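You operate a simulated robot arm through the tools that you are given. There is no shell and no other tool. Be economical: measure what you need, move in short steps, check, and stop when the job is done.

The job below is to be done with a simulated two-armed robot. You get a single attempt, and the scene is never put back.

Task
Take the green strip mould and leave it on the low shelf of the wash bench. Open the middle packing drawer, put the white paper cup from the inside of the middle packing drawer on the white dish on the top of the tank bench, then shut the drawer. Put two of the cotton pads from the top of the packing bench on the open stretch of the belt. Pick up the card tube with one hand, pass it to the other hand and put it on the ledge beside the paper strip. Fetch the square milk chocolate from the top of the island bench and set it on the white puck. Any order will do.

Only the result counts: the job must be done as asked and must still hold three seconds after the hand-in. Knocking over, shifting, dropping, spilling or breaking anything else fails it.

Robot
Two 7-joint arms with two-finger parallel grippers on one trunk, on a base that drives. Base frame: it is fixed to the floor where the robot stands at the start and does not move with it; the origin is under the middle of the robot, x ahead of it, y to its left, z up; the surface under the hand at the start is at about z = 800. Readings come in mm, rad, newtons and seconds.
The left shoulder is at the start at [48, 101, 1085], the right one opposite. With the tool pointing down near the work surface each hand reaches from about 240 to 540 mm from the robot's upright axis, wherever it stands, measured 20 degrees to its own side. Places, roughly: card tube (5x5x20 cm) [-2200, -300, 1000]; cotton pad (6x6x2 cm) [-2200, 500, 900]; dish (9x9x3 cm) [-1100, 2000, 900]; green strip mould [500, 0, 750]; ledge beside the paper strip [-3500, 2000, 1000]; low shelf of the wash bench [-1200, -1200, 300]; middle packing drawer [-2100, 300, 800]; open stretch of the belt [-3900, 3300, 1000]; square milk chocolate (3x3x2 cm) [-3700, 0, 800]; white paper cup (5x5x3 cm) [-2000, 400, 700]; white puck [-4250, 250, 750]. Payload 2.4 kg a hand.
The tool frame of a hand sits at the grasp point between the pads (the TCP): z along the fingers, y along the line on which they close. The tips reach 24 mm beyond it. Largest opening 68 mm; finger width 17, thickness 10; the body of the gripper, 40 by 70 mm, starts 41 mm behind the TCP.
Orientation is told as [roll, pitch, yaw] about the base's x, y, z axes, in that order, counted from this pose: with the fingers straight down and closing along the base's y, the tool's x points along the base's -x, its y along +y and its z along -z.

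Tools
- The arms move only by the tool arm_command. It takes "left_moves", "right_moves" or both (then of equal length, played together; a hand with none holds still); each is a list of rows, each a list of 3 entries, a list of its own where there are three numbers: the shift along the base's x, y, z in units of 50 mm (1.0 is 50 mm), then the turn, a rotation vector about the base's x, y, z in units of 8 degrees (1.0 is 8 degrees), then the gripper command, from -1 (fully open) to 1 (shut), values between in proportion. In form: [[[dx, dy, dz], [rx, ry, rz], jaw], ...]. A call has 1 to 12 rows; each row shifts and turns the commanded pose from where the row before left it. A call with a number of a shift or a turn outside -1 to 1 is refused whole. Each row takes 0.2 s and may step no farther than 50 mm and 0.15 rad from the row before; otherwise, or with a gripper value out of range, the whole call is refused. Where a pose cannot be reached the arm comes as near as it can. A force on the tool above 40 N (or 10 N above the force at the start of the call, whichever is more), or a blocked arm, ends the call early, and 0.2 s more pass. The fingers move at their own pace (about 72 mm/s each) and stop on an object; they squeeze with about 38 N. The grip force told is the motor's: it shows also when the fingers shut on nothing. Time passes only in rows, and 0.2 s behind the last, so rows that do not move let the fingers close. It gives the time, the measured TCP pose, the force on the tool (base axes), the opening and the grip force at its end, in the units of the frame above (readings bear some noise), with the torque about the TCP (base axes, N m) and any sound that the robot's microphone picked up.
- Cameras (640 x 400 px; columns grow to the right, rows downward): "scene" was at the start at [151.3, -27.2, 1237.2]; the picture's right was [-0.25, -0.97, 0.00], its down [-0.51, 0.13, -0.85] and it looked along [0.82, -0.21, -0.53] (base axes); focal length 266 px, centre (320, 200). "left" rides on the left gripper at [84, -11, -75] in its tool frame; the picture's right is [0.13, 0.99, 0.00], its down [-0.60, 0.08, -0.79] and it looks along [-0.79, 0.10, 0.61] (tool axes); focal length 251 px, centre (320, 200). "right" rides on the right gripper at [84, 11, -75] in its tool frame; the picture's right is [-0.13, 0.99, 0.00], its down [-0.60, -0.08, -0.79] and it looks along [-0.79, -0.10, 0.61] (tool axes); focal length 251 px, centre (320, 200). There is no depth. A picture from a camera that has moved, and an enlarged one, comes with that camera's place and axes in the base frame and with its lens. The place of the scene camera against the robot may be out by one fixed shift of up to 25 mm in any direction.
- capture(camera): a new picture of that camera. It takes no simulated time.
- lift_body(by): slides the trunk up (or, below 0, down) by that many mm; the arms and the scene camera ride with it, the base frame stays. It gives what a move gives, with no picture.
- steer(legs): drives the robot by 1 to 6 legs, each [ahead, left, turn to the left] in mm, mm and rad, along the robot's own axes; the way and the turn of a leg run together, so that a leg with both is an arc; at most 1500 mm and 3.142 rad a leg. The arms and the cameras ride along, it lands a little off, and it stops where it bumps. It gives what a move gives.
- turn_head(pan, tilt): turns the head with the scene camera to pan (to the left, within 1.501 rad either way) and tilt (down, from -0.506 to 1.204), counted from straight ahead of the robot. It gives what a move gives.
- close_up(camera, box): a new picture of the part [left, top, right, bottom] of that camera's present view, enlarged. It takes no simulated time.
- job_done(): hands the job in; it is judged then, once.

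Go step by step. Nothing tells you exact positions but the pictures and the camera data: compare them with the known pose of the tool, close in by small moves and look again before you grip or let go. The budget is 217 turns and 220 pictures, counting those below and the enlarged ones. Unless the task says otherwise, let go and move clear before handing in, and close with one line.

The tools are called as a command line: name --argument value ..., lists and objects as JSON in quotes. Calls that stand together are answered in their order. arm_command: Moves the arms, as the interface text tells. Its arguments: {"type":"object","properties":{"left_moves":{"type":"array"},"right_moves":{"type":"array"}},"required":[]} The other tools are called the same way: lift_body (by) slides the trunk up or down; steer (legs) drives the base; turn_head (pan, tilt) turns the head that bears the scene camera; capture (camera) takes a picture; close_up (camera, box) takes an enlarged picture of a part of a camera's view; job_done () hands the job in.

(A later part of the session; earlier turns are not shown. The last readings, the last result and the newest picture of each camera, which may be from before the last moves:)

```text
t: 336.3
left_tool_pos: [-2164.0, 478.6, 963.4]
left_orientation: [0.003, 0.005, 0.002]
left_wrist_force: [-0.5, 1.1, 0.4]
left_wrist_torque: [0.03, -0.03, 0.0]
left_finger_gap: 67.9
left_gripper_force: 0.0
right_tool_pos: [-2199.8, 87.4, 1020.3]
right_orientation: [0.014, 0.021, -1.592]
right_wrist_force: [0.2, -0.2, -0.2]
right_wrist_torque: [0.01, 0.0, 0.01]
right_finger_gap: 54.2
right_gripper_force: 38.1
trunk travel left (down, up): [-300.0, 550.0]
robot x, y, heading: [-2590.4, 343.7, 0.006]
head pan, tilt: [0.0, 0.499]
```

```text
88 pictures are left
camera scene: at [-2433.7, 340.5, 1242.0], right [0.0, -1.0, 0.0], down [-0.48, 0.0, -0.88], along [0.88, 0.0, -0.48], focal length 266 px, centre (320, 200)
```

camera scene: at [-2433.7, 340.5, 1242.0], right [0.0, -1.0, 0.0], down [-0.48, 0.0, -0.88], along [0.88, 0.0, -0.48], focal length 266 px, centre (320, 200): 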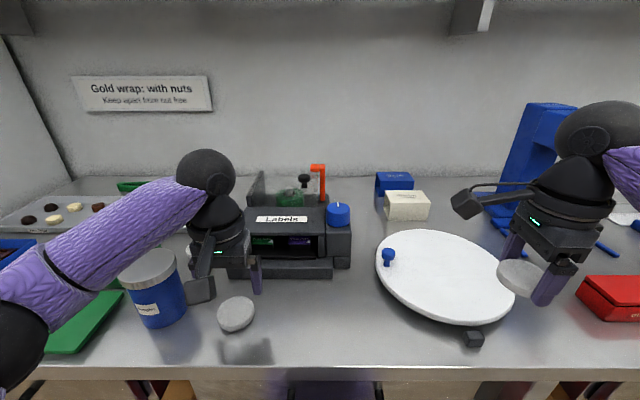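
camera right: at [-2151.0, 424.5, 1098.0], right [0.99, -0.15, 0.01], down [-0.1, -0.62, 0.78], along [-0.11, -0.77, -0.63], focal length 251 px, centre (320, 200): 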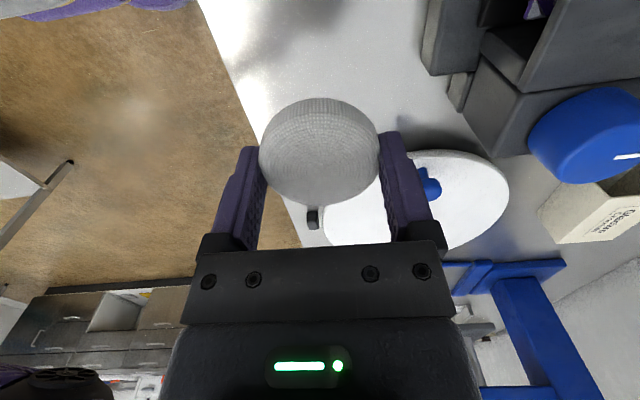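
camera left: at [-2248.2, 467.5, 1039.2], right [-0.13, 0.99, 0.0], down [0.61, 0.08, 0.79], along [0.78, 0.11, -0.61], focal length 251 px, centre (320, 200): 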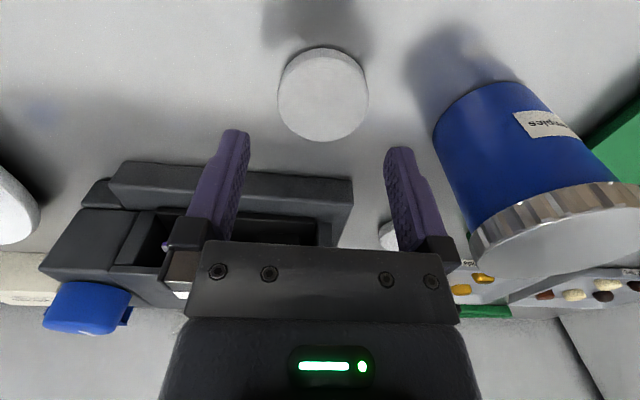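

Second pad is nearly on axis (1–2 mm off). Descend to just above the bench and close.

arm_command --left_moves '[[[0, 0.04, -0.5], [0, 0, 0], -1], [[0, 0, -0.4], [0, 0, 0], -1], [[0, 0, -0.18], [0, 0, 0], -1]]'

capture --camera "left"

```text
t: 337.1
left_tool_pos: [-2165.9, 481.2, 910.4]
left_orientation: [0.004, 0.004, 0.005]
left_wrist_force: [-0.4, -0.4, 0.0]
left_wrist_torque: [0.02, -0.05, -0.02]
left_finger_gap: 68.0
left_gripper_force: 0.1
right_tool_pos: [-2200.4, 88.2, 1020.9]
right_orientation: [0.013, 0.022, -1.591]
right_wrist_force: [0.1, 0.0, -1.2]
right_wrist_torque: [0.0, -0.01, -0.01]
right_finger_gap: 54.0
right_gripper_force: 37.8
trunk travel left (down, up): [-300.0, 550.0]
robot x, y, heading: [-2590.3, 346.2, 0.001]
head pan, tilt: [0.0, 0.499]
```

```text
87 pictures are left
camera left: at [-2248.6, 469.7, 985.7], right [-0.13, 0.99, 0.0], down [0.61, 0.08, 0.79], along [0.78, 0.11, -0.61], focal length 251 px, centre (320, 200)
```

left: 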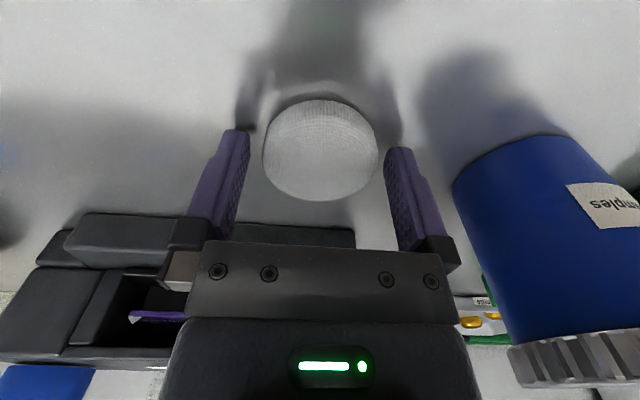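

Well centred. Down 4 mm more, close, and lift.

arm_command --left_moves '[[[0, 0, -0.07], [0, 0, 0], -1], [[0, 0, 0], [0, 0, 0], 1], [[0, 0, 0], [0, 0, 0], 1], [[0, 0, 0], [0, 0, 0], 1], [[0, 0, 0.2], [0, 0, 0], 1], [[0, 0, 0.5], [0, 0, 0], 1], [[0, 0, 0.8], [0, 0, 0], 1], [[0, 0, 0.8], [0, 0, 0], 1], [[-0.5, 0.2, 0.4], [0, 0, 0], 1], [[-0.7, 0.3, 0.3], [0, 0, 0], 1], [[-0.8, 0.4, 0], [0, 0, 0], 1], [[-0.8, 0.4, 0], [0, 0, 0], 1]]'

capture --camera "left"

```text
t: 339.7
left_tool_pos: [-2306.3, 545.0, 1057.5]
left_orientation: [0.004, 0.007, 0.004]
left_wrist_force: [0.5, 0.3, 0.8]
left_wrist_torque: [-0.02, 0.0, 0.01]
left_finger_gap: 51.9
left_gripper_force: 38.1
right_tool_pos: [-2200.5, 88.0, 1021.9]
right_orientation: [0.015, 0.022, -1.591]
right_wrist_force: [-0.3, -0.2, -0.8]
right_wrist_torque: [0.02, 0.02, 0.04]
right_finger_gap: 54.0
right_gripper_force: 38.2
trunk travel left (down, up): [-300.0, 550.0]
robot x, y, heading: [-2592.6, 344.0, 0.003]
head pan, tilt: [0.0, 0.499]
```

```text
86 pictures are left
camera left: at [-2390.6, 533.2, 1133.7], right [-0.13, 0.99, 0.0], down [0.61, 0.08, 0.79], along [0.78, 0.11, -0.61], focal length 251 px, centre (320, 200)
```

left: 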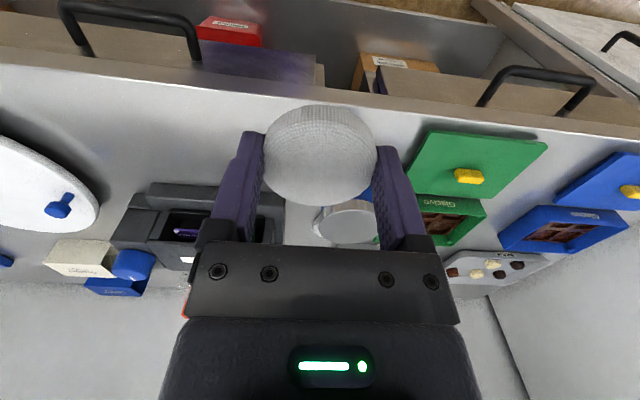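

Both pads are held. I'll back off and strafe north along the corridor, then look for the belt near [-3900, 3300].

steer --legs '[[-270, 0, 0], [0, 1450, 0], [0, 850, 0], [0, 0, 1.571]]'

turn_head --pan 0.9 --tilt 0.35

capture --camera "scene"

turn_head --pan -0.1 --tilt 0.3

capture --camera "scene"

```text
t: 356.5
left_tool_pos: [-3056.9, 2959.6, 1057.5]
left_orientation: [0.003, 0.005, 1.554]
left_wrist_force: [0.2, -0.3, -0.2]
left_wrist_torque: [0.0, -0.01, 0.02]
left_finger_gap: 54.0
left_gripper_force: 38.0
right_tool_pos: [-2598.4, 3055.4, 1019.6]
right_orientation: [0.012, 0.021, -0.041]
right_wrist_force: [0.2, 0.4, -0.3]
right_wrist_torque: [0.02, 0.03, 0.0]
right_finger_gap: 52.1
right_gripper_force: 37.2
trunk travel left (down, up): [-300.0, 550.0]
robot x, y, heading: [-2864.0, 2674.5, 1.557]
head pan, tilt: [0.0, 0.499]
```

```text
t: 357.7
left_tool_pos: [-3056.3, 2958.2, 1057.7]
left_orientation: [0.004, 0.004, 1.554]
left_wrist_force: [-0.7, 0.0, -0.3]
left_wrist_torque: [-0.02, -0.01, -0.01]
left_finger_gap: 54.0
left_gripper_force: 38.2
right_tool_pos: [-2597.9, 3054.8, 1021.1]
right_orientation: [0.014, 0.023, -0.039]
right_wrist_force: [0.2, 0.2, -0.9]
right_wrist_torque: [0.03, 0.0, 0.01]
right_finger_gap: 52.0
right_gripper_force: 38.1
trunk travel left (down, up): [-300.0, 550.0]
robot x, y, heading: [-2864.0, 2673.2, 1.552]
head pan, tilt: [0.901, 0.351]
```

```text
85 pictures are left
camera scene: at [-2919.0, 2774.4, 1255.7], right [0.64, 0.77, 0.0], down [0.27, -0.22, -0.94], along [-0.73, 0.6, -0.34], focal length 266 px, centre (320, 200)
```

scene: 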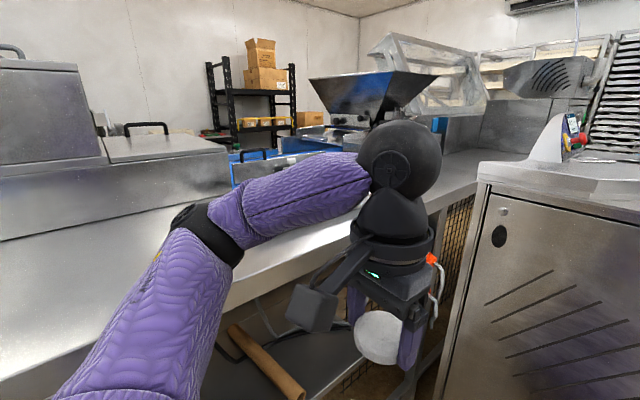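

```text
t: 358.9
left_tool_pos: [-3057.3, 2959.4, 1059.1]
left_orientation: [0.003, 0.005, 1.556]
left_wrist_force: [-0.8, 0.8, 0.5]
left_wrist_torque: [-0.01, 0.04, 0.0]
left_finger_gap: 54.0
left_gripper_force: 37.7
right_tool_pos: [-2599.3, 3056.6, 1020.8]
right_orientation: [0.015, 0.02, -0.039]
right_wrist_force: [0.4, -0.4, -0.5]
right_wrist_torque: [-0.01, -0.02, -0.01]
right_finger_gap: 52.0
right_gripper_force: 38.1
trunk travel left (down, up): [-300.0, 550.0]
robot x, y, heading: [-2869.8, 2671.3, 1.554]
head pan, tilt: [-0.099, 0.3]
```

```text
84 pictures are left
camera scene: at [-2836.3, 2808.0, 1260.4], right [0.99, -0.12, 0.0], down [-0.03, -0.29, -0.96], along [0.11, 0.95, -0.3], focal length 266 px, centre (320, 200)
```

scene: 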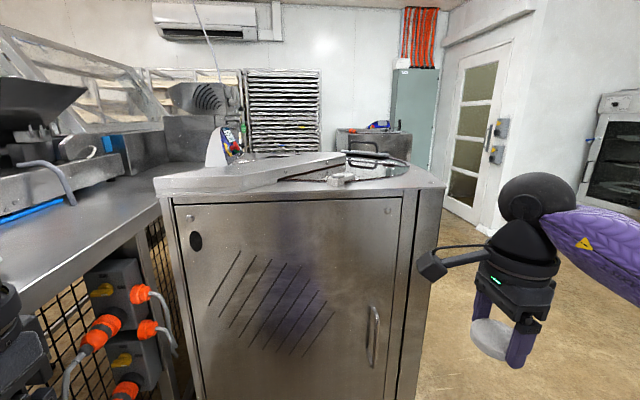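

The belt with blue edges runs beyond this bench. I'll face west and look more closely at the open stretch.

steer --legs '[[0, 0, 1.585], [0, -330, 0]]'

turn_head --pan -0.25 --tilt 0.4

capture --camera "scene"

```text
t: 362.9
left_tool_pos: [-3158.3, 2491.1, 1058.8]
left_orientation: [0.004, 0.002, 3.084]
left_wrist_force: [-0.3, 0.8, 0.1]
left_wrist_torque: [0.0, 0.02, -0.01]
left_finger_gap: 54.0
left_gripper_force: 38.1
right_tool_pos: [-3231.9, 2957.4, 1021.2]
right_orientation: [0.003, 0.01, 1.476]
right_wrist_force: [5.5, 0.4, 1.7]
right_wrist_torque: [0.01, -0.03, 0.04]
right_finger_gap: 51.6
right_gripper_force: 38.3
trunk travel left (down, up): [-300.0, 550.0]
robot x, y, heading: [-2863.5, 2670.4, 3.081]
head pan, tilt: [-0.099, 0.3]
stopped in leg 1: the force on the tool passed its limit at 51 N (the readings are from after the stop); the commanded pose is now the measured one
```

```text
t: 363.6
left_tool_pos: [-3157.2, 2491.0, 1058.4]
left_orientation: [0.005, 0.004, 3.082]
left_wrist_force: [0.4, -0.1, -0.3]
left_wrist_torque: [-0.01, 0.0, 0.02]
left_finger_gap: 53.7
left_gripper_force: 37.5
right_tool_pos: [-3233.4, 2957.2, 1021.1]
right_orientation: [0.002, 0.011, 1.475]
right_wrist_force: [7.3, 0.4, 2.3]
right_wrist_torque: [0.01, -0.1, 0.05]
right_finger_gap: 51.3
right_gripper_force: 37.7
trunk travel left (down, up): [-300.0, 550.0]
robot x, y, heading: [-2863.8, 2675.1, 3.08]
head pan, tilt: [-0.25, 0.4]
```

```text
83 pictures are left
camera scene: at [-2983.5, 2697.6, 1251.3], right [0.3, 0.95, 0.0], down [0.37, -0.12, -0.92], along [-0.88, 0.28, -0.39], focal length 266 px, centre (320, 200)
```

scene: 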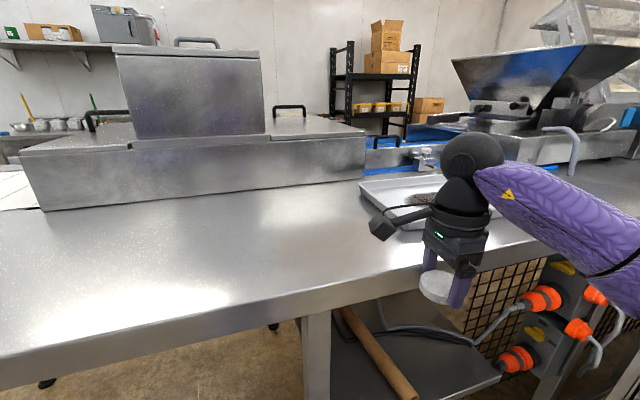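

The right fingertips touched the bench edge; this bench is about 1 m high. I'll back off, raise the trunk, and zoom in on the open belt stretch.

steer --legs '[[-150, 0, 0]]'

lift_body --by 250

capture --camera "scene"

close_up --camera "scene" --box '[320, 120, 560, 270]'

close_up --camera "right" --box '[160, 60, 480, 260]'

```text
t: 364.9
left_tool_pos: [-3008.3, 2481.7, 1058.5]
left_orientation: [0.003, 0.004, 3.084]
left_wrist_force: [0.2, -0.6, 0.6]
left_wrist_torque: [0.05, -0.01, -0.03]
left_finger_gap: 53.9
left_gripper_force: 38.1
right_tool_pos: [-3084.7, 2947.9, 1020.3]
right_orientation: [0.002, 0.01, 1.476]
right_wrist_force: [0.5, 0.0, 0.0]
right_wrist_torque: [0.01, 0.0, -0.02]
right_finger_gap: 52.1
right_gripper_force: 37.7
trunk travel left (down, up): [-300.0, 550.0]
robot x, y, heading: [-2715.2, 2663.1, 3.08]
head pan, tilt: [-0.25, 0.4]
```

```text
t: 367.5
left_tool_pos: [-3010.1, 2481.6, 1307.5]
left_orientation: [0.005, 0.006, 3.084]
left_wrist_force: [-0.4, 0.5, 0.5]
left_wrist_torque: [0.01, -0.02, 0.01]
left_finger_gap: 54.2
left_gripper_force: 38.1
right_tool_pos: [-3085.0, 2946.3, 1269.8]
right_orientation: [0.004, 0.012, 1.477]
right_wrist_force: [0.0, -0.1, -0.5]
right_wrist_torque: [0.01, 0.03, 0.0]
right_finger_gap: 51.7
right_gripper_force: 38.4
trunk travel left (down, up): [-550.0, 300.0]
robot x, y, heading: [-2713.5, 2665.9, 3.075]
head pan, tilt: [-0.25, 0.4]
```

```text
82 pictures are left
camera scene: at [-2803.7, 2686.6, 1502.7], right [0.3, 0.95, 0.0], down [0.37, -0.12, -0.92], along [-0.88, 0.28, -0.39], focal length 266 px, centre (320, 200)
```

scene: 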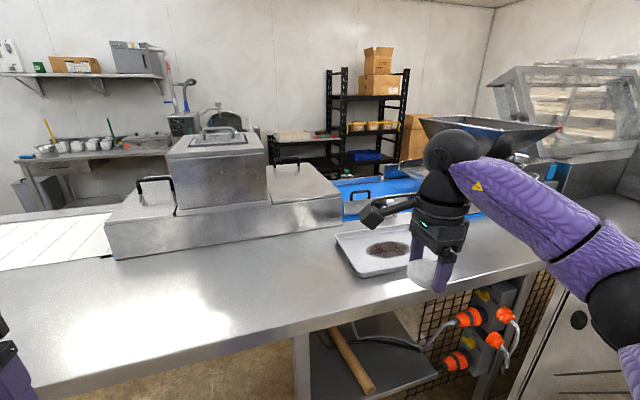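

```text
2.67 times, centred on (440, 195) of scene
camera zoom: at [-2803.7, 2686.6, 1502.7], right [0.3, 0.95, 0.0], down [0.37, -0.12, -0.92], along [-0.88, 0.28, -0.39], focal length 709 px, centre (0, 213)
```

zoom: 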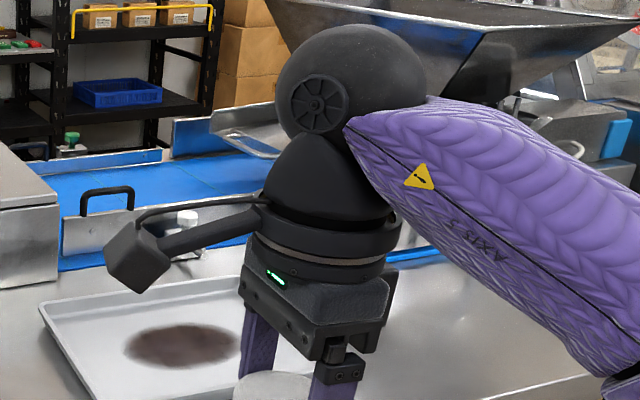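

```text
2.00 times, centred on (320, 160) of right
camera zoom: at [-3104.8, 2865.6, 1346.6], right [-0.98, 0.22, 0.0], down [0.14, 0.6, 0.79], along [0.17, 0.77, -0.62], focal length 503 px, centre (320, 280)
```

zoom: 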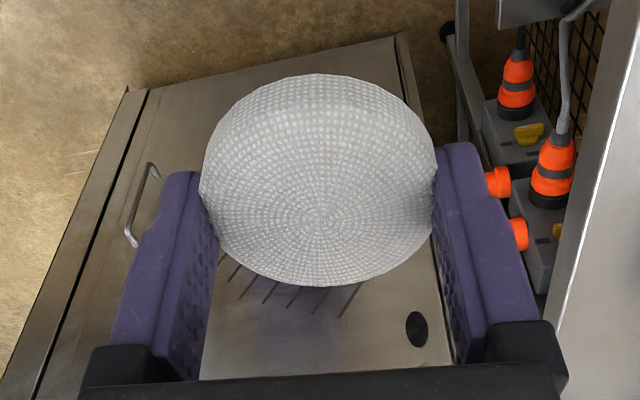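

The blue belt is about 450 mm behind this bench's front edge, so it must be reached from the west side. I'll go around the south end of this bench, looking first at the corridor by the island bench.

steer --legs '[[0, 1000, 0.06], [0, 750, 0]]'

turn_head --pan 0.3 --tilt 0.45

capture --camera "scene"

turn_head --pan -0.5 --tilt 0.45

capture --camera "scene"

```text
t: 376.4
left_tool_pos: [-3012.4, 701.7, 1307.8]
left_orientation: [0.004, 0.005, -3.122]
left_wrist_force: [-0.2, 0.3, 0.2]
left_wrist_torque: [0.0, 0.0, 0.0]
left_finger_gap: 54.1
left_gripper_force: 38.0
right_tool_pos: [-3123.1, 1161.9, 1271.7]
right_orientation: [0.003, 0.009, 1.555]
right_wrist_force: [0.0, -0.3, 0.7]
right_wrist_torque: [0.01, -0.01, 0.0]
right_finger_gap: 53.6
right_gripper_force: 38.4
trunk travel left (down, up): [-550.0, 300.0]
robot x, y, heading: [-2729.9, 908.8, -3.126]
head pan, tilt: [-0.25, 0.4]
```

```text
t: 377.3
left_tool_pos: [-3010.7, 703.7, 1307.8]
left_orientation: [0.004, 0.005, -3.123]
left_wrist_force: [0.0, 0.5, 0.3]
left_wrist_torque: [-0.02, 0.03, 0.0]
left_finger_gap: 53.9
left_gripper_force: 37.5
right_tool_pos: [-3123.3, 1162.9, 1269.6]
right_orientation: [0.006, 0.01, 1.552]
right_wrist_force: [0.1, 0.5, 0.0]
right_wrist_torque: [0.05, -0.02, 0.0]
right_finger_gap: 53.8
right_gripper_force: 38.3
trunk travel left (down, up): [-550.0, 300.0]
robot x, y, heading: [-2735.7, 905.5, -3.126]
head pan, tilt: [0.3, 0.45]
```

```text
79 pictures are left
camera scene: at [-2819.6, 872.8, 1498.1], right [-0.31, 0.95, 0.0], down [0.41, 0.14, -0.9], along [-0.86, -0.28, -0.44], focal length 266 px, centre (320, 200)
```

scene: 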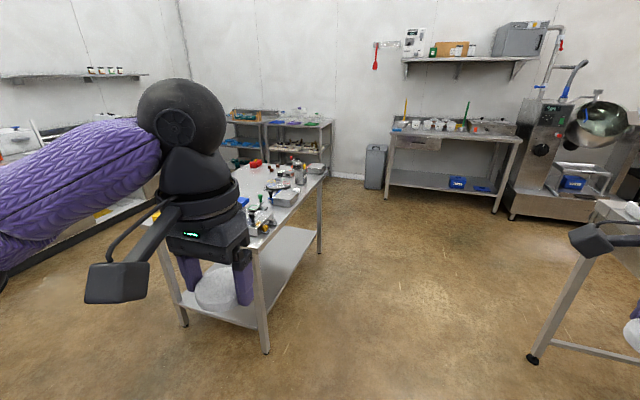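

```text
t: 378.5
left_tool_pos: [-3011.5, 703.0, 1308.2]
left_orientation: [0.004, 0.005, -3.122]
left_wrist_force: [-0.4, 0.3, -0.2]
left_wrist_torque: [0.0, -0.03, 0.0]
left_finger_gap: 53.9
left_gripper_force: 37.9
right_tool_pos: [-3122.6, 1162.0, 1270.8]
right_orientation: [0.003, 0.013, 1.554]
right_wrist_force: [0.8, -0.3, -0.1]
right_wrist_torque: [-0.02, -0.03, -0.02]
right_finger_gap: 53.5
right_gripper_force: 38.1
trunk travel left (down, up): [-550.0, 300.0]
robot x, y, heading: [-2734.1, 910.1, -3.122]
head pan, tilt: [-0.499, 0.45]
```

```text
78 pictures are left
camera scene: at [-2813.7, 944.0, 1498.1], right [0.46, 0.89, 0.0], down [0.39, -0.2, -0.9], along [-0.8, 0.42, -0.44], focal length 266 px, centre (320, 200)
```

scene: 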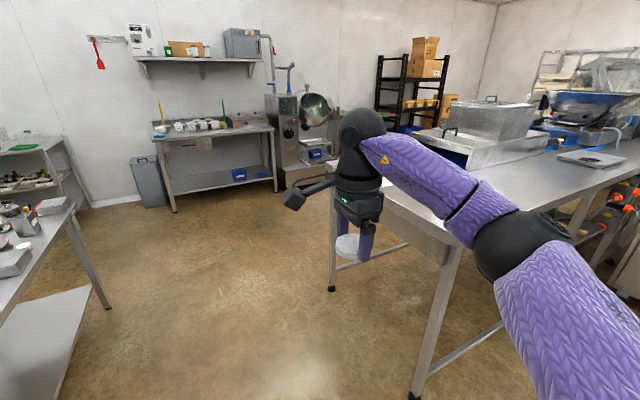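

The west side is open: the bench spans x -3290…-4130, ending at y ≈ 1730, and the island lies south of y 250. I'll drive west through the corridor, then north along x ≈ -4780, and face the belt.

steer --legs '[[1450, 0, 0], [600, 0, 0], [0, 0, -1.59], [1450, 0, 0], [900, 0, 0], [0, 0, -1.571]]'

turn_head --pan 0.0 --tilt 0.5

capture --camera "scene"

```text
t: 407.4
left_tool_pos: [-4498.5, 3460.3, 1307.4]
left_orientation: [0.005, 0.004, 0.03]
left_wrist_force: [-0.7, 0.2, -1.5]
left_wrist_torque: [0.03, -0.03, 0.02]
left_finger_gap: 54.1
left_gripper_force: 38.1
right_tool_pos: [-4383.0, 3002.1, 1270.2]
right_orientation: [0.003, 0.01, -1.576]
right_wrist_force: [-0.1, -0.6, 0.1]
right_wrist_torque: [0.0, -0.03, -0.02]
right_finger_gap: 53.9
right_gripper_force: 38.5
trunk travel left (down, up): [-550.0, 300.0]
robot x, y, heading: [-4777.1, 3254.7, 0.025]
head pan, tilt: [-0.499, 0.45]
```

```text
t: 408.4
left_tool_pos: [-4498.4, 3460.4, 1307.6]
left_orientation: [0.004, 0.006, 0.031]
left_wrist_force: [0.3, -0.3, 0.5]
left_wrist_torque: [-0.03, 0.0, 0.04]
left_finger_gap: 53.9
left_gripper_force: 38.6
right_tool_pos: [-4382.7, 3003.5, 1270.8]
right_orientation: [0.005, 0.011, -1.574]
right_wrist_force: [0.5, -0.1, -1.1]
right_wrist_torque: [-0.02, 0.02, 0.01]
right_finger_gap: 54.2
right_gripper_force: 38.2
trunk travel left (down, up): [-550.0, 300.0]
robot x, y, heading: [-4777.3, 3255.9, 0.028]
head pan, tilt: [0.0, 0.499]
```

```text
77 pictures are left
camera scene: at [-4654.0, 3251.7, 1493.6], right [0.03, -1.0, 0.0], down [-0.48, -0.01, -0.88], along [0.88, 0.02, -0.48], focal length 266 px, centre (320, 200)
```

scene: 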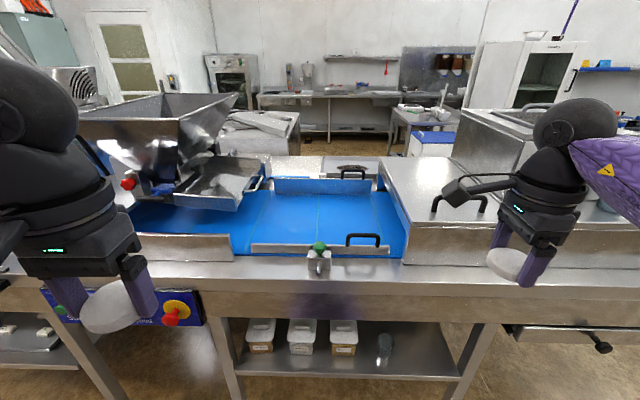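

I see the open belt stretch between the hopper tray and the tunnel, around x -3940, y 3000–3430, z ≈ 1000. I'll drive in and bring both hands over it, left at y ≈ 3320 and right at y ≈ 3160.

steer --legs '[[325, 0, -0.026]]'

arm_command --left_moves '[[[0.5, -0.3, -0.4], [0, 0, 0], 1], [[0.6, -0.3, -0.4], [0, 0, 0], 1], [[0.6, -0.3, -0.4], [0, 0, 0], 1], [[0.6, -0.3, -0.5], [0, 0, 0], 1], [[0.6, -0.3, -0.5], [0, 0, 0], 1], [[0.5, -0.3, -0.5], [0, 0, 0], 1], [[0.2, -0.3, -0.5], [0, 0, 0], 1]]' --right_moves '[[[0.2, 0.3, -0.3], [0, 0, 0], 1], [[0.2, 0.4, -0.4], [0, 0, 0], 1], [[0.2, 0.4, -0.4], [0, 0, 0], 1], [[0.2, 0.4, -0.4], [0, 0, 0], 1], [[0.2, 0.4, -0.4], [0, 0, 0], 1], [[0.2, 0.4, -0.4], [0, 0, 0], 1], [[0.1, 0.4, -0.4], [0, 0, 0], 1]]'

capture --camera "scene"

capture --camera "right"

capture --camera "left"

```text
t: 410.5
left_tool_pos: [-4171.1, 3456.4, 1308.4]
left_orientation: [0.004, 0.007, 0.001]
left_wrist_force: [0.4, 0.3, -1.6]
left_wrist_torque: [-0.01, 0.01, -0.03]
left_finger_gap: 54.3
left_gripper_force: 37.6
right_tool_pos: [-4068.0, 2995.8, 1270.2]
right_orientation: [0.002, 0.009, -1.609]
right_wrist_force: [-0.1, -0.2, 0.0]
right_wrist_torque: [-0.01, 0.0, 0.01]
right_finger_gap: 54.0
right_gripper_force: 37.9
trunk travel left (down, up): [-550.0, 300.0]
robot x, y, heading: [-4455.4, 3255.2, -0.0]
head pan, tilt: [0.0, 0.499]
```

```text
t: 412.1
left_tool_pos: [-3992.3, 3349.3, 1146.6]
left_orientation: [0.004, 0.007, 0.002]
left_wrist_force: [-0.3, 0.1, -0.4]
left_wrist_torque: [0.01, -0.04, -0.01]
left_finger_gap: 54.1
left_gripper_force: 38.2
right_tool_pos: [-4004.4, 3130.1, 1134.9]
right_orientation: [0.005, 0.009, -1.606]
right_wrist_force: [1.2, 0.5, 0.3]
right_wrist_torque: [-0.01, 0.02, 0.01]
right_finger_gap: 54.1
right_gripper_force: 37.7
trunk travel left (down, up): [-550.0, 300.0]
robot x, y, heading: [-4456.2, 3258.4, -0.001]
head pan, tilt: [0.0, 0.499]
```

```text
76 pictures are left
camera scene: at [-4331.4, 3252.9, 1493.6], right [0.0, -1.0, 0.0], down [-0.48, 0.0, -0.88], along [0.88, 0.0, -0.48], focal length 266 px, centre (320, 200)
```

scene: 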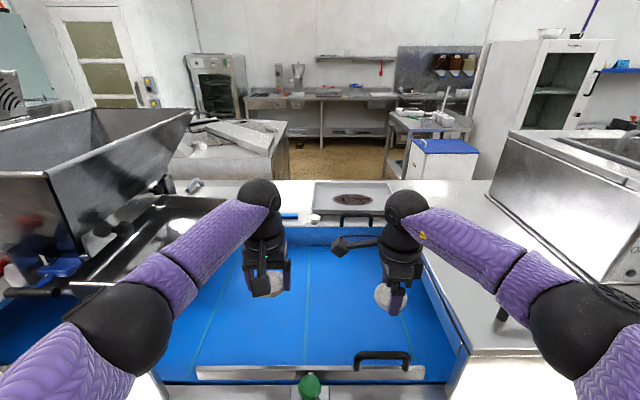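

```text
75 pictures are left
camera right: at [-3992.4, 3213.3, 1211.3], right [0.99, -0.16, 0.0], down [-0.1, -0.61, 0.79], along [-0.13, -0.78, -0.62], focal length 251 px, centre (320, 200)
```

right: 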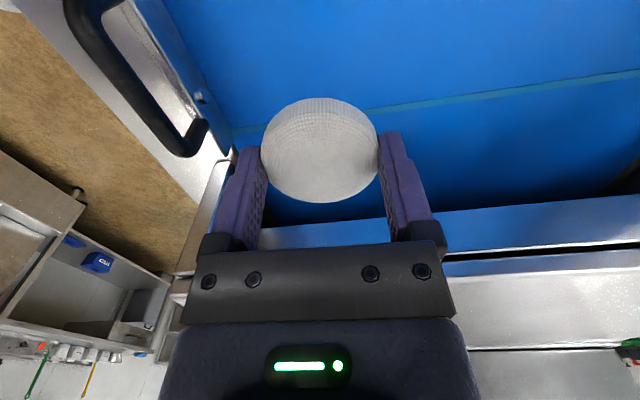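

```text
74 pictures are left
camera left: at [-4076.3, 3339.3, 1223.6], right [-0.13, 0.99, 0.01], down [0.61, 0.08, 0.79], along [0.78, 0.11, -0.61], focal length 251 px, centre (320, 200)
```

left: 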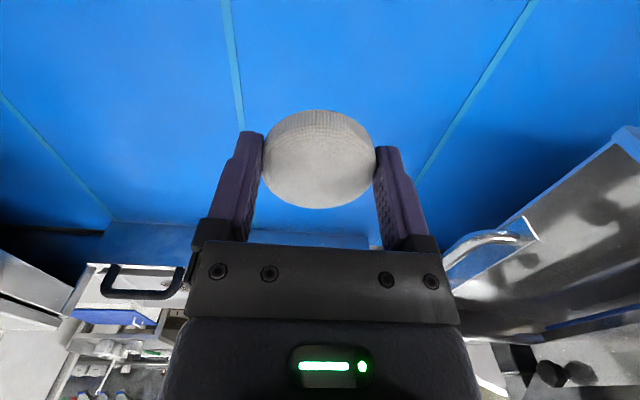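

Both pads hang over the belt. I'll place the left one first: move slightly inward and lower it towards the belt.

arm_command --left_moves '[[[0.1, -0.2, -0.5], [0, 0, 0], 1], [[0.1, -0.2, -0.5], [0, 0, 0], 1], [[0.1, -0.1, -0.5], [0, 0, 0], 1], [[0, 0, -0.4], [0, 0, 0], 1]]'

arm_command --left_moves '[[[0, 0, -0.15], [0, 0, 0], 1], [[0, 0, -0.15], [0, 0, 0], 1], [[0, 0, -0.15], [0, 0, 0], 1], [[0, 0, -0.15], [0, 0, 0], 1], [[0, 0, -0.15], [0, 0, 0], 1], [[0, 0, -0.15], [0, 0, 0], 1]]'

capture --camera "scene"

```text
t: 413.1
left_tool_pos: [-3994.3, 3329.1, 1053.5]
left_orientation: [0.006, 0.006, 0.0]
left_wrist_force: [0.1, 0.1, 0.4]
left_wrist_torque: [0.0, -0.02, -0.02]
left_finger_gap: 54.1
left_gripper_force: 38.4
left hand out of reach, approached as far as the arm can: row 3, 4
right_tool_pos: [-4004.3, 3130.0, 1136.3]
right_orientation: [0.003, 0.011, -1.606]
right_wrist_force: [-0.6, 0.5, -0.5]
right_wrist_torque: [-0.01, 0.02, -0.03]
right_finger_gap: 54.1
right_gripper_force: 38.2
trunk travel left (down, up): [-550.0, 300.0]
robot x, y, heading: [-4460.3, 3259.6, -0.003]
head pan, tilt: [0.0, 0.499]
```

```text
t: 413.8
left_tool_pos: [-3994.4, 3328.6, 1045.2]
left_orientation: [0.003, -0.01, -0.004]
left_wrist_force: [-2.7, 0.3, 17.8]
left_wrist_torque: [-0.04, 0.31, -0.03]
left_finger_gap: 54.0
left_gripper_force: 37.9
left hand out of reach, approached as far as the arm can: row 2
right_tool_pos: [-4005.8, 3128.9, 1135.1]
right_orientation: [0.004, 0.012, -1.606]
right_wrist_force: [-0.6, -0.5, 0.0]
right_wrist_torque: [0.0, -0.03, -0.02]
right_finger_gap: 54.2
right_gripper_force: 38.2
trunk travel left (down, up): [-550.0, 300.0]
robot x, y, heading: [-4455.1, 3261.8, -0.004]
head pan, tilt: [0.0, 0.499]
stopped in row 3 (left hand): the force on the tool passed its limit at 53 N (the readings are from after the stop); the commanded pose is now the measured one
```

```text
73 pictures are left
camera scene: at [-4333.6, 3252.9, 1493.8], right [0.0, -1.0, 0.0], down [-0.48, 0.0, -0.88], along [0.88, 0.0, -0.48], focal length 266 px, centre (320, 200)
```

scene: 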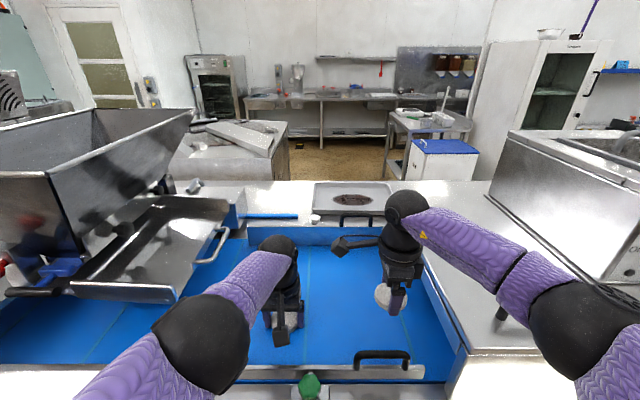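

Contact with the belt (z ≈ 1019). Release and rise.

arm_command --left_moves '[[[0, 0, 0.04], [0, 0, 0], 0.0], [[0, 0, 0], [0, 0, 0], -1], [[0, 0, 0], [0, 0, 0], -1], [[0, 0, 0.3], [0, 0, 0], -1], [[0, 0, 0.5], [0, 0, 0], -1], [[-0.2, 0.2, 0.7], [0, 0, 0], -1], [[-0.4, 0.2, 0.7], [0, 0, 0], -1], [[-0.6, 0.2, 0.6], [0, 0, 0], -1], [[-0.7, 0.2, 0.5], [0, 0, 0], -1]]'

capture --camera "scene"

```text
t: 415.8
left_tool_pos: [-3975.0, 3354.6, 1216.9]
left_orientation: [0.003, -0.007, -0.003]
left_wrist_force: [0.6, 0.3, -0.3]
left_wrist_torque: [0.01, 0.02, 0.01]
left_finger_gap: 67.9
left_gripper_force: 0.0
left hand out of reach, approached as far as the arm can: row 4, 5, 6, 7, 8, 9
right_tool_pos: [-4005.3, 3129.5, 1135.1]
right_orientation: [0.004, 0.012, -1.606]
right_wrist_force: [0.2, -0.3, 0.9]
right_wrist_torque: [0.01, 0.0, 0.02]
right_finger_gap: 53.5
right_gripper_force: 38.1
trunk travel left (down, up): [-550.0, 300.0]
robot x, y, heading: [-4451.1, 3258.0, 0.0]
head pan, tilt: [0.0, 0.499]
```

```text
72 pictures are left
camera scene: at [-4331.6, 3253.0, 1493.6], right [0.0, -1.0, 0.0], down [-0.48, 0.0, -0.88], along [0.88, 0.0, -0.48], focal length 266 px, centre (320, 200)
```

scene: 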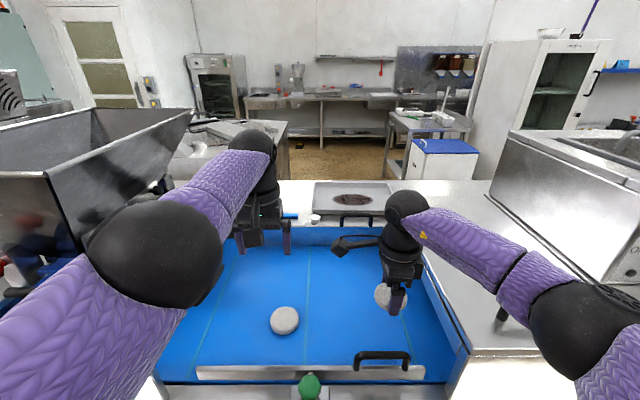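

First pad is on the belt. Now the right one: move 30 mm inward and lower it.

arm_command --right_moves '[[[0.4, 0, -0.4], [0, 0, 0], 1], [[0.2, 0, -0.5], [0, 0, 0], 1], [[0, 0, -0.5], [0, 0, 0], 1], [[0, 0, -0.15], [0, 0, 0], 1], [[0, 0, -0.12], [0, 0, 0], 1], [[0, 0, -0.12], [0, 0, 0], 1], [[0, 0, -0.12], [0, 0, 0], 1]]'

capture --camera "scene"

```text
t: 417.4
left_tool_pos: [-3977.2, 3356.0, 1217.6]
left_orientation: [0.003, -0.009, -0.004]
left_wrist_force: [0.1, 0.9, 0.7]
left_wrist_torque: [-0.01, 0.02, 0.02]
left_finger_gap: 67.8
left_gripper_force: 0.0
right_tool_pos: [-3985.9, 3129.1, 1046.4]
right_orientation: [0.017, 0.011, -1.606]
right_wrist_force: [-5.0, -1.5, 19.5]
right_wrist_torque: [0.19, 0.32, 0.06]
right_finger_gap: 54.4
right_gripper_force: 38.2
right hand out of reach, approached as far as the arm can: row 3, 6
trunk travel left (down, up): [-550.0, 300.0]
robot x, y, heading: [-4456.7, 3258.2, -0.0]
head pan, tilt: [0.0, 0.499]
stopped in row 7 (right hand): the force on the tool passed its limit at 48 N (the readings are from after the stop); the commanded pose is now the measured one
```

```text
71 pictures are left
camera scene: at [-4334.5, 3253.2, 1493.9], right [0.0, -1.0, 0.0], down [-0.48, 0.0, -0.88], along [0.88, 0.0, -0.48], focal length 266 px, centre (320, 200)
```

scene: 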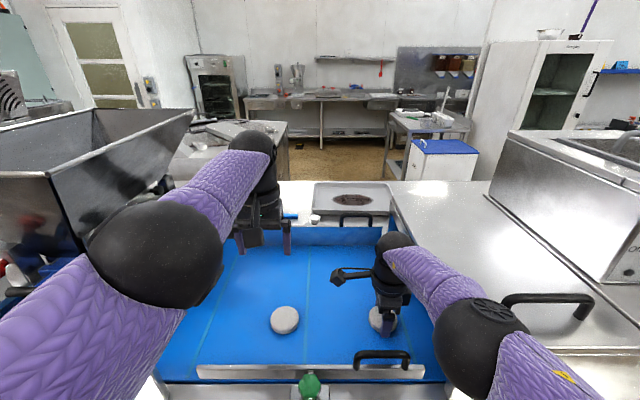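

Contact at the same height. Release the second pad and rise.

arm_command --right_moves '[[[0, 0, 0.04], [0, 0, 0], 0.0], [[0, 0, 0], [0, 0, 0], -1], [[0, 0, 0], [0, 0, 0], -1], [[0, 0, 0.3], [0, 0, 0], -1], [[0, 0, 0.5], [0, 0, 0], -1], [[-0.1, 0, 0.7], [0, 0, 0], -1], [[-0.2, -0.2, 0.7], [0, 0, 0], -1], [[-0.2, -0.3, 0.7], [0, 0, 0], -1], [[-0.2, -0.4, 0.7], [0, 0, 0], -1]]'

capture --camera "scene"

```text
t: 419.4
left_tool_pos: [-3975.1, 3353.7, 1215.6]
left_orientation: [0.004, -0.007, -0.003]
left_wrist_force: [-0.2, 0.2, -0.1]
left_wrist_torque: [0.02, 0.01, 0.01]
left_finger_gap: 67.9
left_gripper_force: 0.1
right_tool_pos: [-4019.1, 3085.1, 1229.6]
right_orientation: [0.014, 0.011, -1.607]
right_wrist_force: [0.5, 0.1, -1.0]
right_wrist_torque: [0.0, 0.0, -0.03]
right_finger_gap: 67.9
right_gripper_force: 0.1
trunk travel left (down, up): [-550.0, 300.0]
robot x, y, heading: [-4453.9, 3257.7, -0.001]
head pan, tilt: [0.0, 0.499]
```

```text
70 pictures are left
camera scene: at [-4332.1, 3252.5, 1493.6], right [0.0, -1.0, 0.0], down [-0.48, 0.0, -0.88], along [0.88, 0.0, -0.48], focal length 266 px, centre (320, 200)
```

scene: 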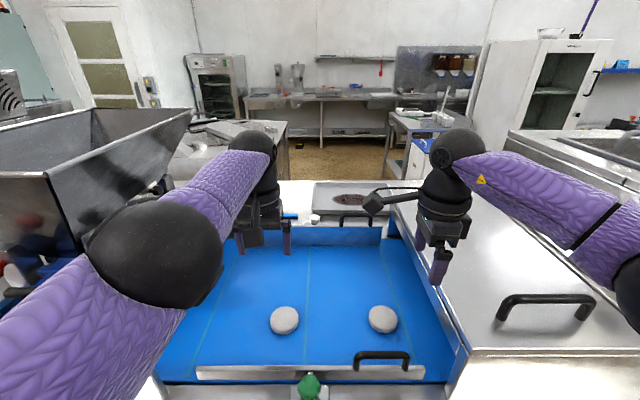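

Both pads lie on the open belt stretch. I'll back away and restore the left elbow posture in free space.

steer --legs '[[-500, 0, 0]]'

arm_command --left_moves '[[[0.4, 0.3, -0.7], [0, 0, 0], -1], [[0.4, 0.4, -0.7], [0, 0, 0], -1], [[0.4, 0.4, -0.5], [0, 0, 0], -1], [[0.5, 0.2, 0], [0, 0, 0], -1], [[0.5, 0, 0], [0, 0, 0], -1], [[-0.6, 0, 0.2], [0, 0, 0], -1], [[-0.6, 0, 0.2], [0, 0, 0], -1], [[-0.6, 0, 0.2], [0, 0, 0], -1], [[-0.6, 0, 0.2], [0, 0, 0], -1], [[-0.6, 0, 0.2], [0, 0, 0], -1], [[-0.6, 0, 0.2], [0, 0, 0], -1]]'

```text
t: 422.3
left_tool_pos: [-4481.7, 3355.4, 1216.2]
left_orientation: [0.005, -0.007, -0.002]
left_wrist_force: [-0.2, -0.3, 0.2]
left_wrist_torque: [0.01, -0.01, -0.02]
left_finger_gap: 67.8
left_gripper_force: 0.1
right_tool_pos: [-4524.6, 3086.2, 1228.1]
right_orientation: [0.015, 0.011, -1.603]
right_wrist_force: [0.1, -1.3, -0.2]
right_wrist_torque: [0.0, -0.01, -0.01]
right_finger_gap: 68.0
right_gripper_force: 0.0
trunk travel left (down, up): [-550.0, 300.0]
robot x, y, heading: [-4964.4, 3257.2, -0.002]
head pan, tilt: [0.0, 0.499]
```

```text
t: 424.7
left_tool_pos: [-4474.2, 3400.6, 1156.4]
left_orientation: [0.005, -0.007, -0.002]
left_wrist_force: [0.3, -0.1, 0.4]
left_wrist_torque: [-0.01, 0.01, -0.01]
left_finger_gap: 67.8
left_gripper_force: 0.0
left hand out of reach, approached as far as the arm can: row 1, 2, 3, 4, 5, 6, 7, 8, 9, 10, 11
right_tool_pos: [-4524.3, 3087.1, 1229.2]
right_orientation: [0.014, 0.011, -1.604]
right_wrist_force: [-0.2, -0.6, -0.1]
right_wrist_torque: [0.0, -0.02, 0.02]
right_finger_gap: 67.7
right_gripper_force: 0.0
trunk travel left (down, up): [-550.0, 300.0]
robot x, y, heading: [-4961.3, 3259.6, -0.001]
head pan, tilt: [0.0, 0.499]
```

I'll repeat the sequence that worked before: tilt the fingers forward while retracting, then extend forward, inward and down while untilting, then retract.

arm_command --left_moves '[[[0, 0, 0], [0, -0.9, 0], -1], [[-0.2, 0, 0], [0, -0.9, 0], -1], [[-0.4, 0, 0], [0, -0.9, 0], -1], [[-0.5, 0, 0], [0, -0.9, 0], -1], [[-0.6, 0.3, 0.2], [0, -0.5, 0], -1], [[-0.6, 0.4, 0.3], [0, 0, 0], -1], [[-0.6, 0.4, 0.3], [0, 0, 0], -1], [[-0.4, 0.4, 0.3], [0, 0, 0], -1]]'

arm_command --left_moves '[[[0.4, -0.45, -0.7], [0, 0.5, 0], -1], [[0.4, -0.45, -0.7], [0, 0.5, 0], -1], [[0.4, -0.45, -0.7], [0, 0.5, 0], -1], [[0.4, -0.45, -0.7], [0, 0.5, 0], -1], [[0.4, -0.3, -0.7], [0, 0.5, 0], -1], [[0.4, -0.3, -0.7], [0, 0.5, 0], -1], [[0.4, 0, -0.7], [0, 0.5, 0], -1], [[0.4, 0, -0.7], [0, 0.5, 0], -1], [[0.5, 0, 0], [0, 0, 0], -1]]'

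arm_command --left_moves '[[[-0.6, 0, 0.2], [0, 0, 0], -1], [[-0.6, 0, 0.2], [0, 0, 0], -1], [[-0.6, 0, 0.2], [0, 0, 0], -1], [[-0.6, 0, 0.2], [0, 0, 0], -1], [[-0.6, 0, 0.2], [0, 0, 0], -1], [[-0.6, 0, 0.2], [0, 0, 0], -1]]'

capture --camera "scene"

```text
t: 426.5
left_tool_pos: [-4386.6, 3472.7, 1198.3]
left_orientation: [0.003, -0.58, 0.0]
left_wrist_force: [-0.1, 0.0, 0.3]
left_wrist_torque: [0.01, -0.05, 0.01]
left_finger_gap: 67.8
left_gripper_force: 0.0
left hand out of reach, approached as far as the arm can: row 1, 2, 3, 4, 5, 6, 7, 8
right_tool_pos: [-4524.0, 3087.1, 1229.3]
right_orientation: [0.014, 0.009, -1.604]
right_wrist_force: [-0.3, 0.2, -0.1]
right_wrist_torque: [0.0, -0.01, 0.0]
right_finger_gap: 67.8
right_gripper_force: 0.0
trunk travel left (down, up): [-550.0, 300.0]
robot x, y, heading: [-4960.2, 3256.9, -0.001]
head pan, tilt: [0.0, 0.499]
```

```text
t: 428.5
left_tool_pos: [-4518.1, 3389.8, 966.0]
left_orientation: [0.004, -0.02, 0.0]
left_wrist_force: [0.3, -0.1, 0.5]
left_wrist_torque: [0.0, 0.01, 0.01]
left_finger_gap: 68.2
left_gripper_force: 0.0
left hand out of reach, approached as far as the arm can: row 1, 2, 3, 4, 5, 6, 7, 8, 9
right_tool_pos: [-4523.2, 3086.3, 1227.9]
right_orientation: [0.014, 0.012, -1.605]
right_wrist_force: [0.4, -0.6, 0.5]
right_wrist_torque: [-0.02, 0.04, 0.01]
right_finger_gap: 67.9
right_gripper_force: 0.2
trunk travel left (down, up): [-550.0, 300.0]
robot x, y, heading: [-4962.5, 3255.9, -0.001]
head pan, tilt: [0.0, 0.499]
```

```text
t: 429.9
left_tool_pos: [-4699.7, 3388.9, 1026.8]
left_orientation: [0.005, -0.022, -0.001]
left_wrist_force: [0.8, -0.4, 0.7]
left_wrist_torque: [0.0, 0.03, -0.02]
left_finger_gap: 67.9
left_gripper_force: 0.0
right_tool_pos: [-4523.1, 3086.9, 1227.6]
right_orientation: [0.015, 0.009, -1.606]
right_wrist_force: [0.1, -0.1, -0.1]
right_wrist_torque: [0.02, -0.03, -0.03]
right_finger_gap: 68.0
right_gripper_force: 0.1
trunk travel left (down, up): [-550.0, 300.0]
robot x, y, heading: [-4961.8, 3253.5, 0.001]
head pan, tilt: [0.0, 0.499]
```

```text
69 pictures are left
camera scene: at [-4837.6, 3253.4, 1493.7], right [0.0, -1.0, 0.0], down [-0.48, 0.0, -0.88], along [0.88, 0.0, -0.48], focal length 266 px, centre (320, 200)
```

scene: 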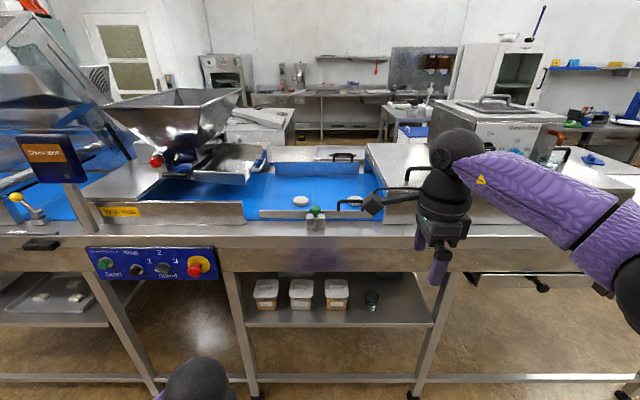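

Left arm restored. I'll lower the trunk, raise the left hand a bit, and drive to the island bench's north side to look for the chocolate and the white puck.

lift_body --by -250

arm_command --left_moves '[[[0, 0, 0.9], [0, 0, 0], -1], [[0, 0, 0.9], [0, 0, 0], -1], [[0, 0, 0.9], [0, 0, 0], -1], [[0, 0, 0.9], [0, 0, 0], -1], [[0, 0, 0.8], [0, 0, 0], -1]]'

steer --legs '[[0, 0, -1.571], [1450, 0, 0], [850, 0, 0], [0, 900, 0]]'

turn_head --pan 0.0 --tilt 0.5

capture --camera "scene"

```text
t: 432.5
left_tool_pos: [-4697.6, 3389.7, 778.0]
left_orientation: [0.005, -0.022, -0.002]
left_wrist_force: [-0.1, 0.7, 0.6]
left_wrist_torque: [-0.02, -0.01, -0.06]
left_finger_gap: 67.9
left_gripper_force: 0.0
right_tool_pos: [-4523.2, 3086.4, 979.5]
right_orientation: [0.015, 0.01, -1.607]
right_wrist_force: [0.4, 0.0, -0.1]
right_wrist_torque: [0.0, -0.02, 0.03]
right_finger_gap: 68.0
right_gripper_force: 0.0
trunk travel left (down, up): [-300.0, 550.0]
robot x, y, heading: [-4963.1, 3261.2, 0.0]
head pan, tilt: [0.0, 0.499]
```

```text
t: 433.7
left_tool_pos: [-4695.5, 3388.7, 995.9]
left_orientation: [0.005, -0.018, -0.002]
left_wrist_force: [-0.2, 0.4, -0.8]
left_wrist_torque: [-0.02, 0.01, -0.01]
left_finger_gap: 68.0
left_gripper_force: 0.1
right_tool_pos: [-4523.8, 3086.2, 979.1]
right_orientation: [0.015, 0.011, -1.604]
right_wrist_force: [0.1, -0.2, -0.9]
right_wrist_torque: [-0.01, 0.0, -0.03]
right_finger_gap: 68.2
right_gripper_force: 0.0
trunk travel left (down, up): [-300.0, 550.0]
robot x, y, heading: [-4956.3, 3256.6, 0.003]
head pan, tilt: [0.0, 0.499]
```

```text
t: 453.2
left_tool_pos: [-3860.5, 711.0, 995.8]
left_orientation: [0.004, -0.02, -1.553]
left_wrist_force: [-0.3, -0.2, -0.2]
left_wrist_torque: [-0.01, 0.05, 0.05]
left_finger_gap: 68.0
left_gripper_force: 0.0
right_tool_pos: [-4160.2, 534.9, 979.4]
right_orientation: [0.014, 0.011, 3.125]
right_wrist_force: [0.3, 0.4, -0.1]
right_wrist_torque: [0.02, 0.0, 0.0]
right_finger_gap: 68.1
right_gripper_force: 0.1
trunk travel left (down, up): [-300.0, 550.0]
robot x, y, heading: [-3995.0, 973.0, -1.556]
head pan, tilt: [0.0, 0.499]
```

```text
t: 453.8
left_tool_pos: [-3860.5, 711.4, 995.0]
left_orientation: [0.004, -0.022, -1.555]
left_wrist_force: [-0.1, 0.0, 0.2]
left_wrist_torque: [-0.01, -0.03, 0.02]
left_finger_gap: 68.0
left_gripper_force: 0.0
right_tool_pos: [-4160.5, 533.7, 978.7]
right_orientation: [0.014, 0.01, 3.125]
right_wrist_force: [-0.2, -0.3, -0.3]
right_wrist_torque: [0.0, 0.02, 0.02]
right_finger_gap: 67.9
right_gripper_force: 0.1
trunk travel left (down, up): [-300.0, 550.0]
robot x, y, heading: [-3996.1, 975.3, -1.555]
head pan, tilt: [0.0, 0.499]
```

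```text
68 pictures are left
camera scene: at [-3978.0, 829.8, 1242.0], right [-1.0, -0.02, 0.0], down [-0.01, 0.48, -0.88], along [0.02, -0.88, -0.48], focal length 266 px, centre (320, 200)
```

scene: 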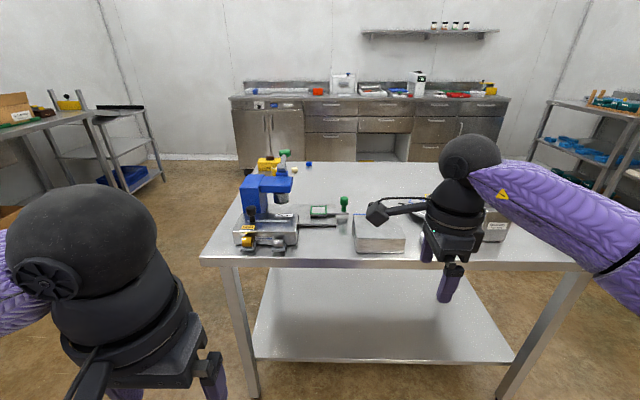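

close_up --camera "scene" --box '[215, 145, 375, 245]'

capture --camera "right"

```text
4.00 times, centred on (295, 195) of scene
camera zoom: at [-3978.0, 829.8, 1242.0], right [-1.0, -0.02, 0.0], down [-0.01, 0.48, -0.88], along [0.02, -0.88, -0.48], focal length 1064 px, centre (420, 220)
```

zoom: 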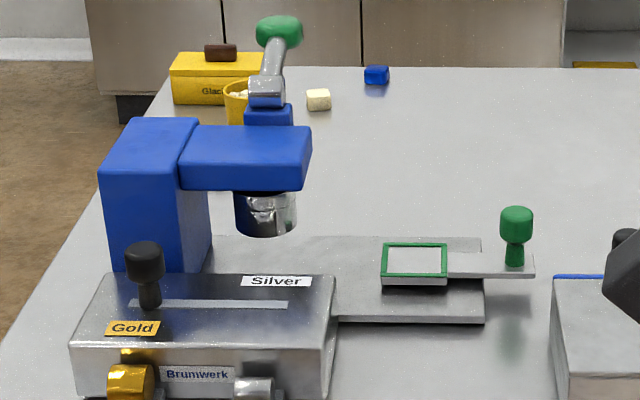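

```text
66 pictures are left
camera right: at [-4078.3, 523.7, 1054.9], right [-0.14, -0.99, 0.01], down [-0.61, 0.1, 0.79], along [-0.78, 0.11, -0.62], focal length 251 px, centre (320, 200)
```

right: 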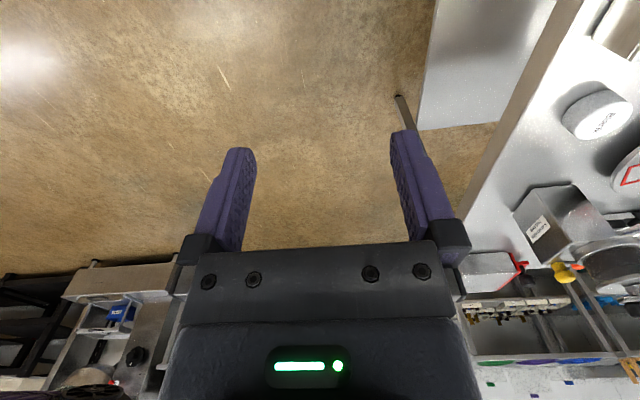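

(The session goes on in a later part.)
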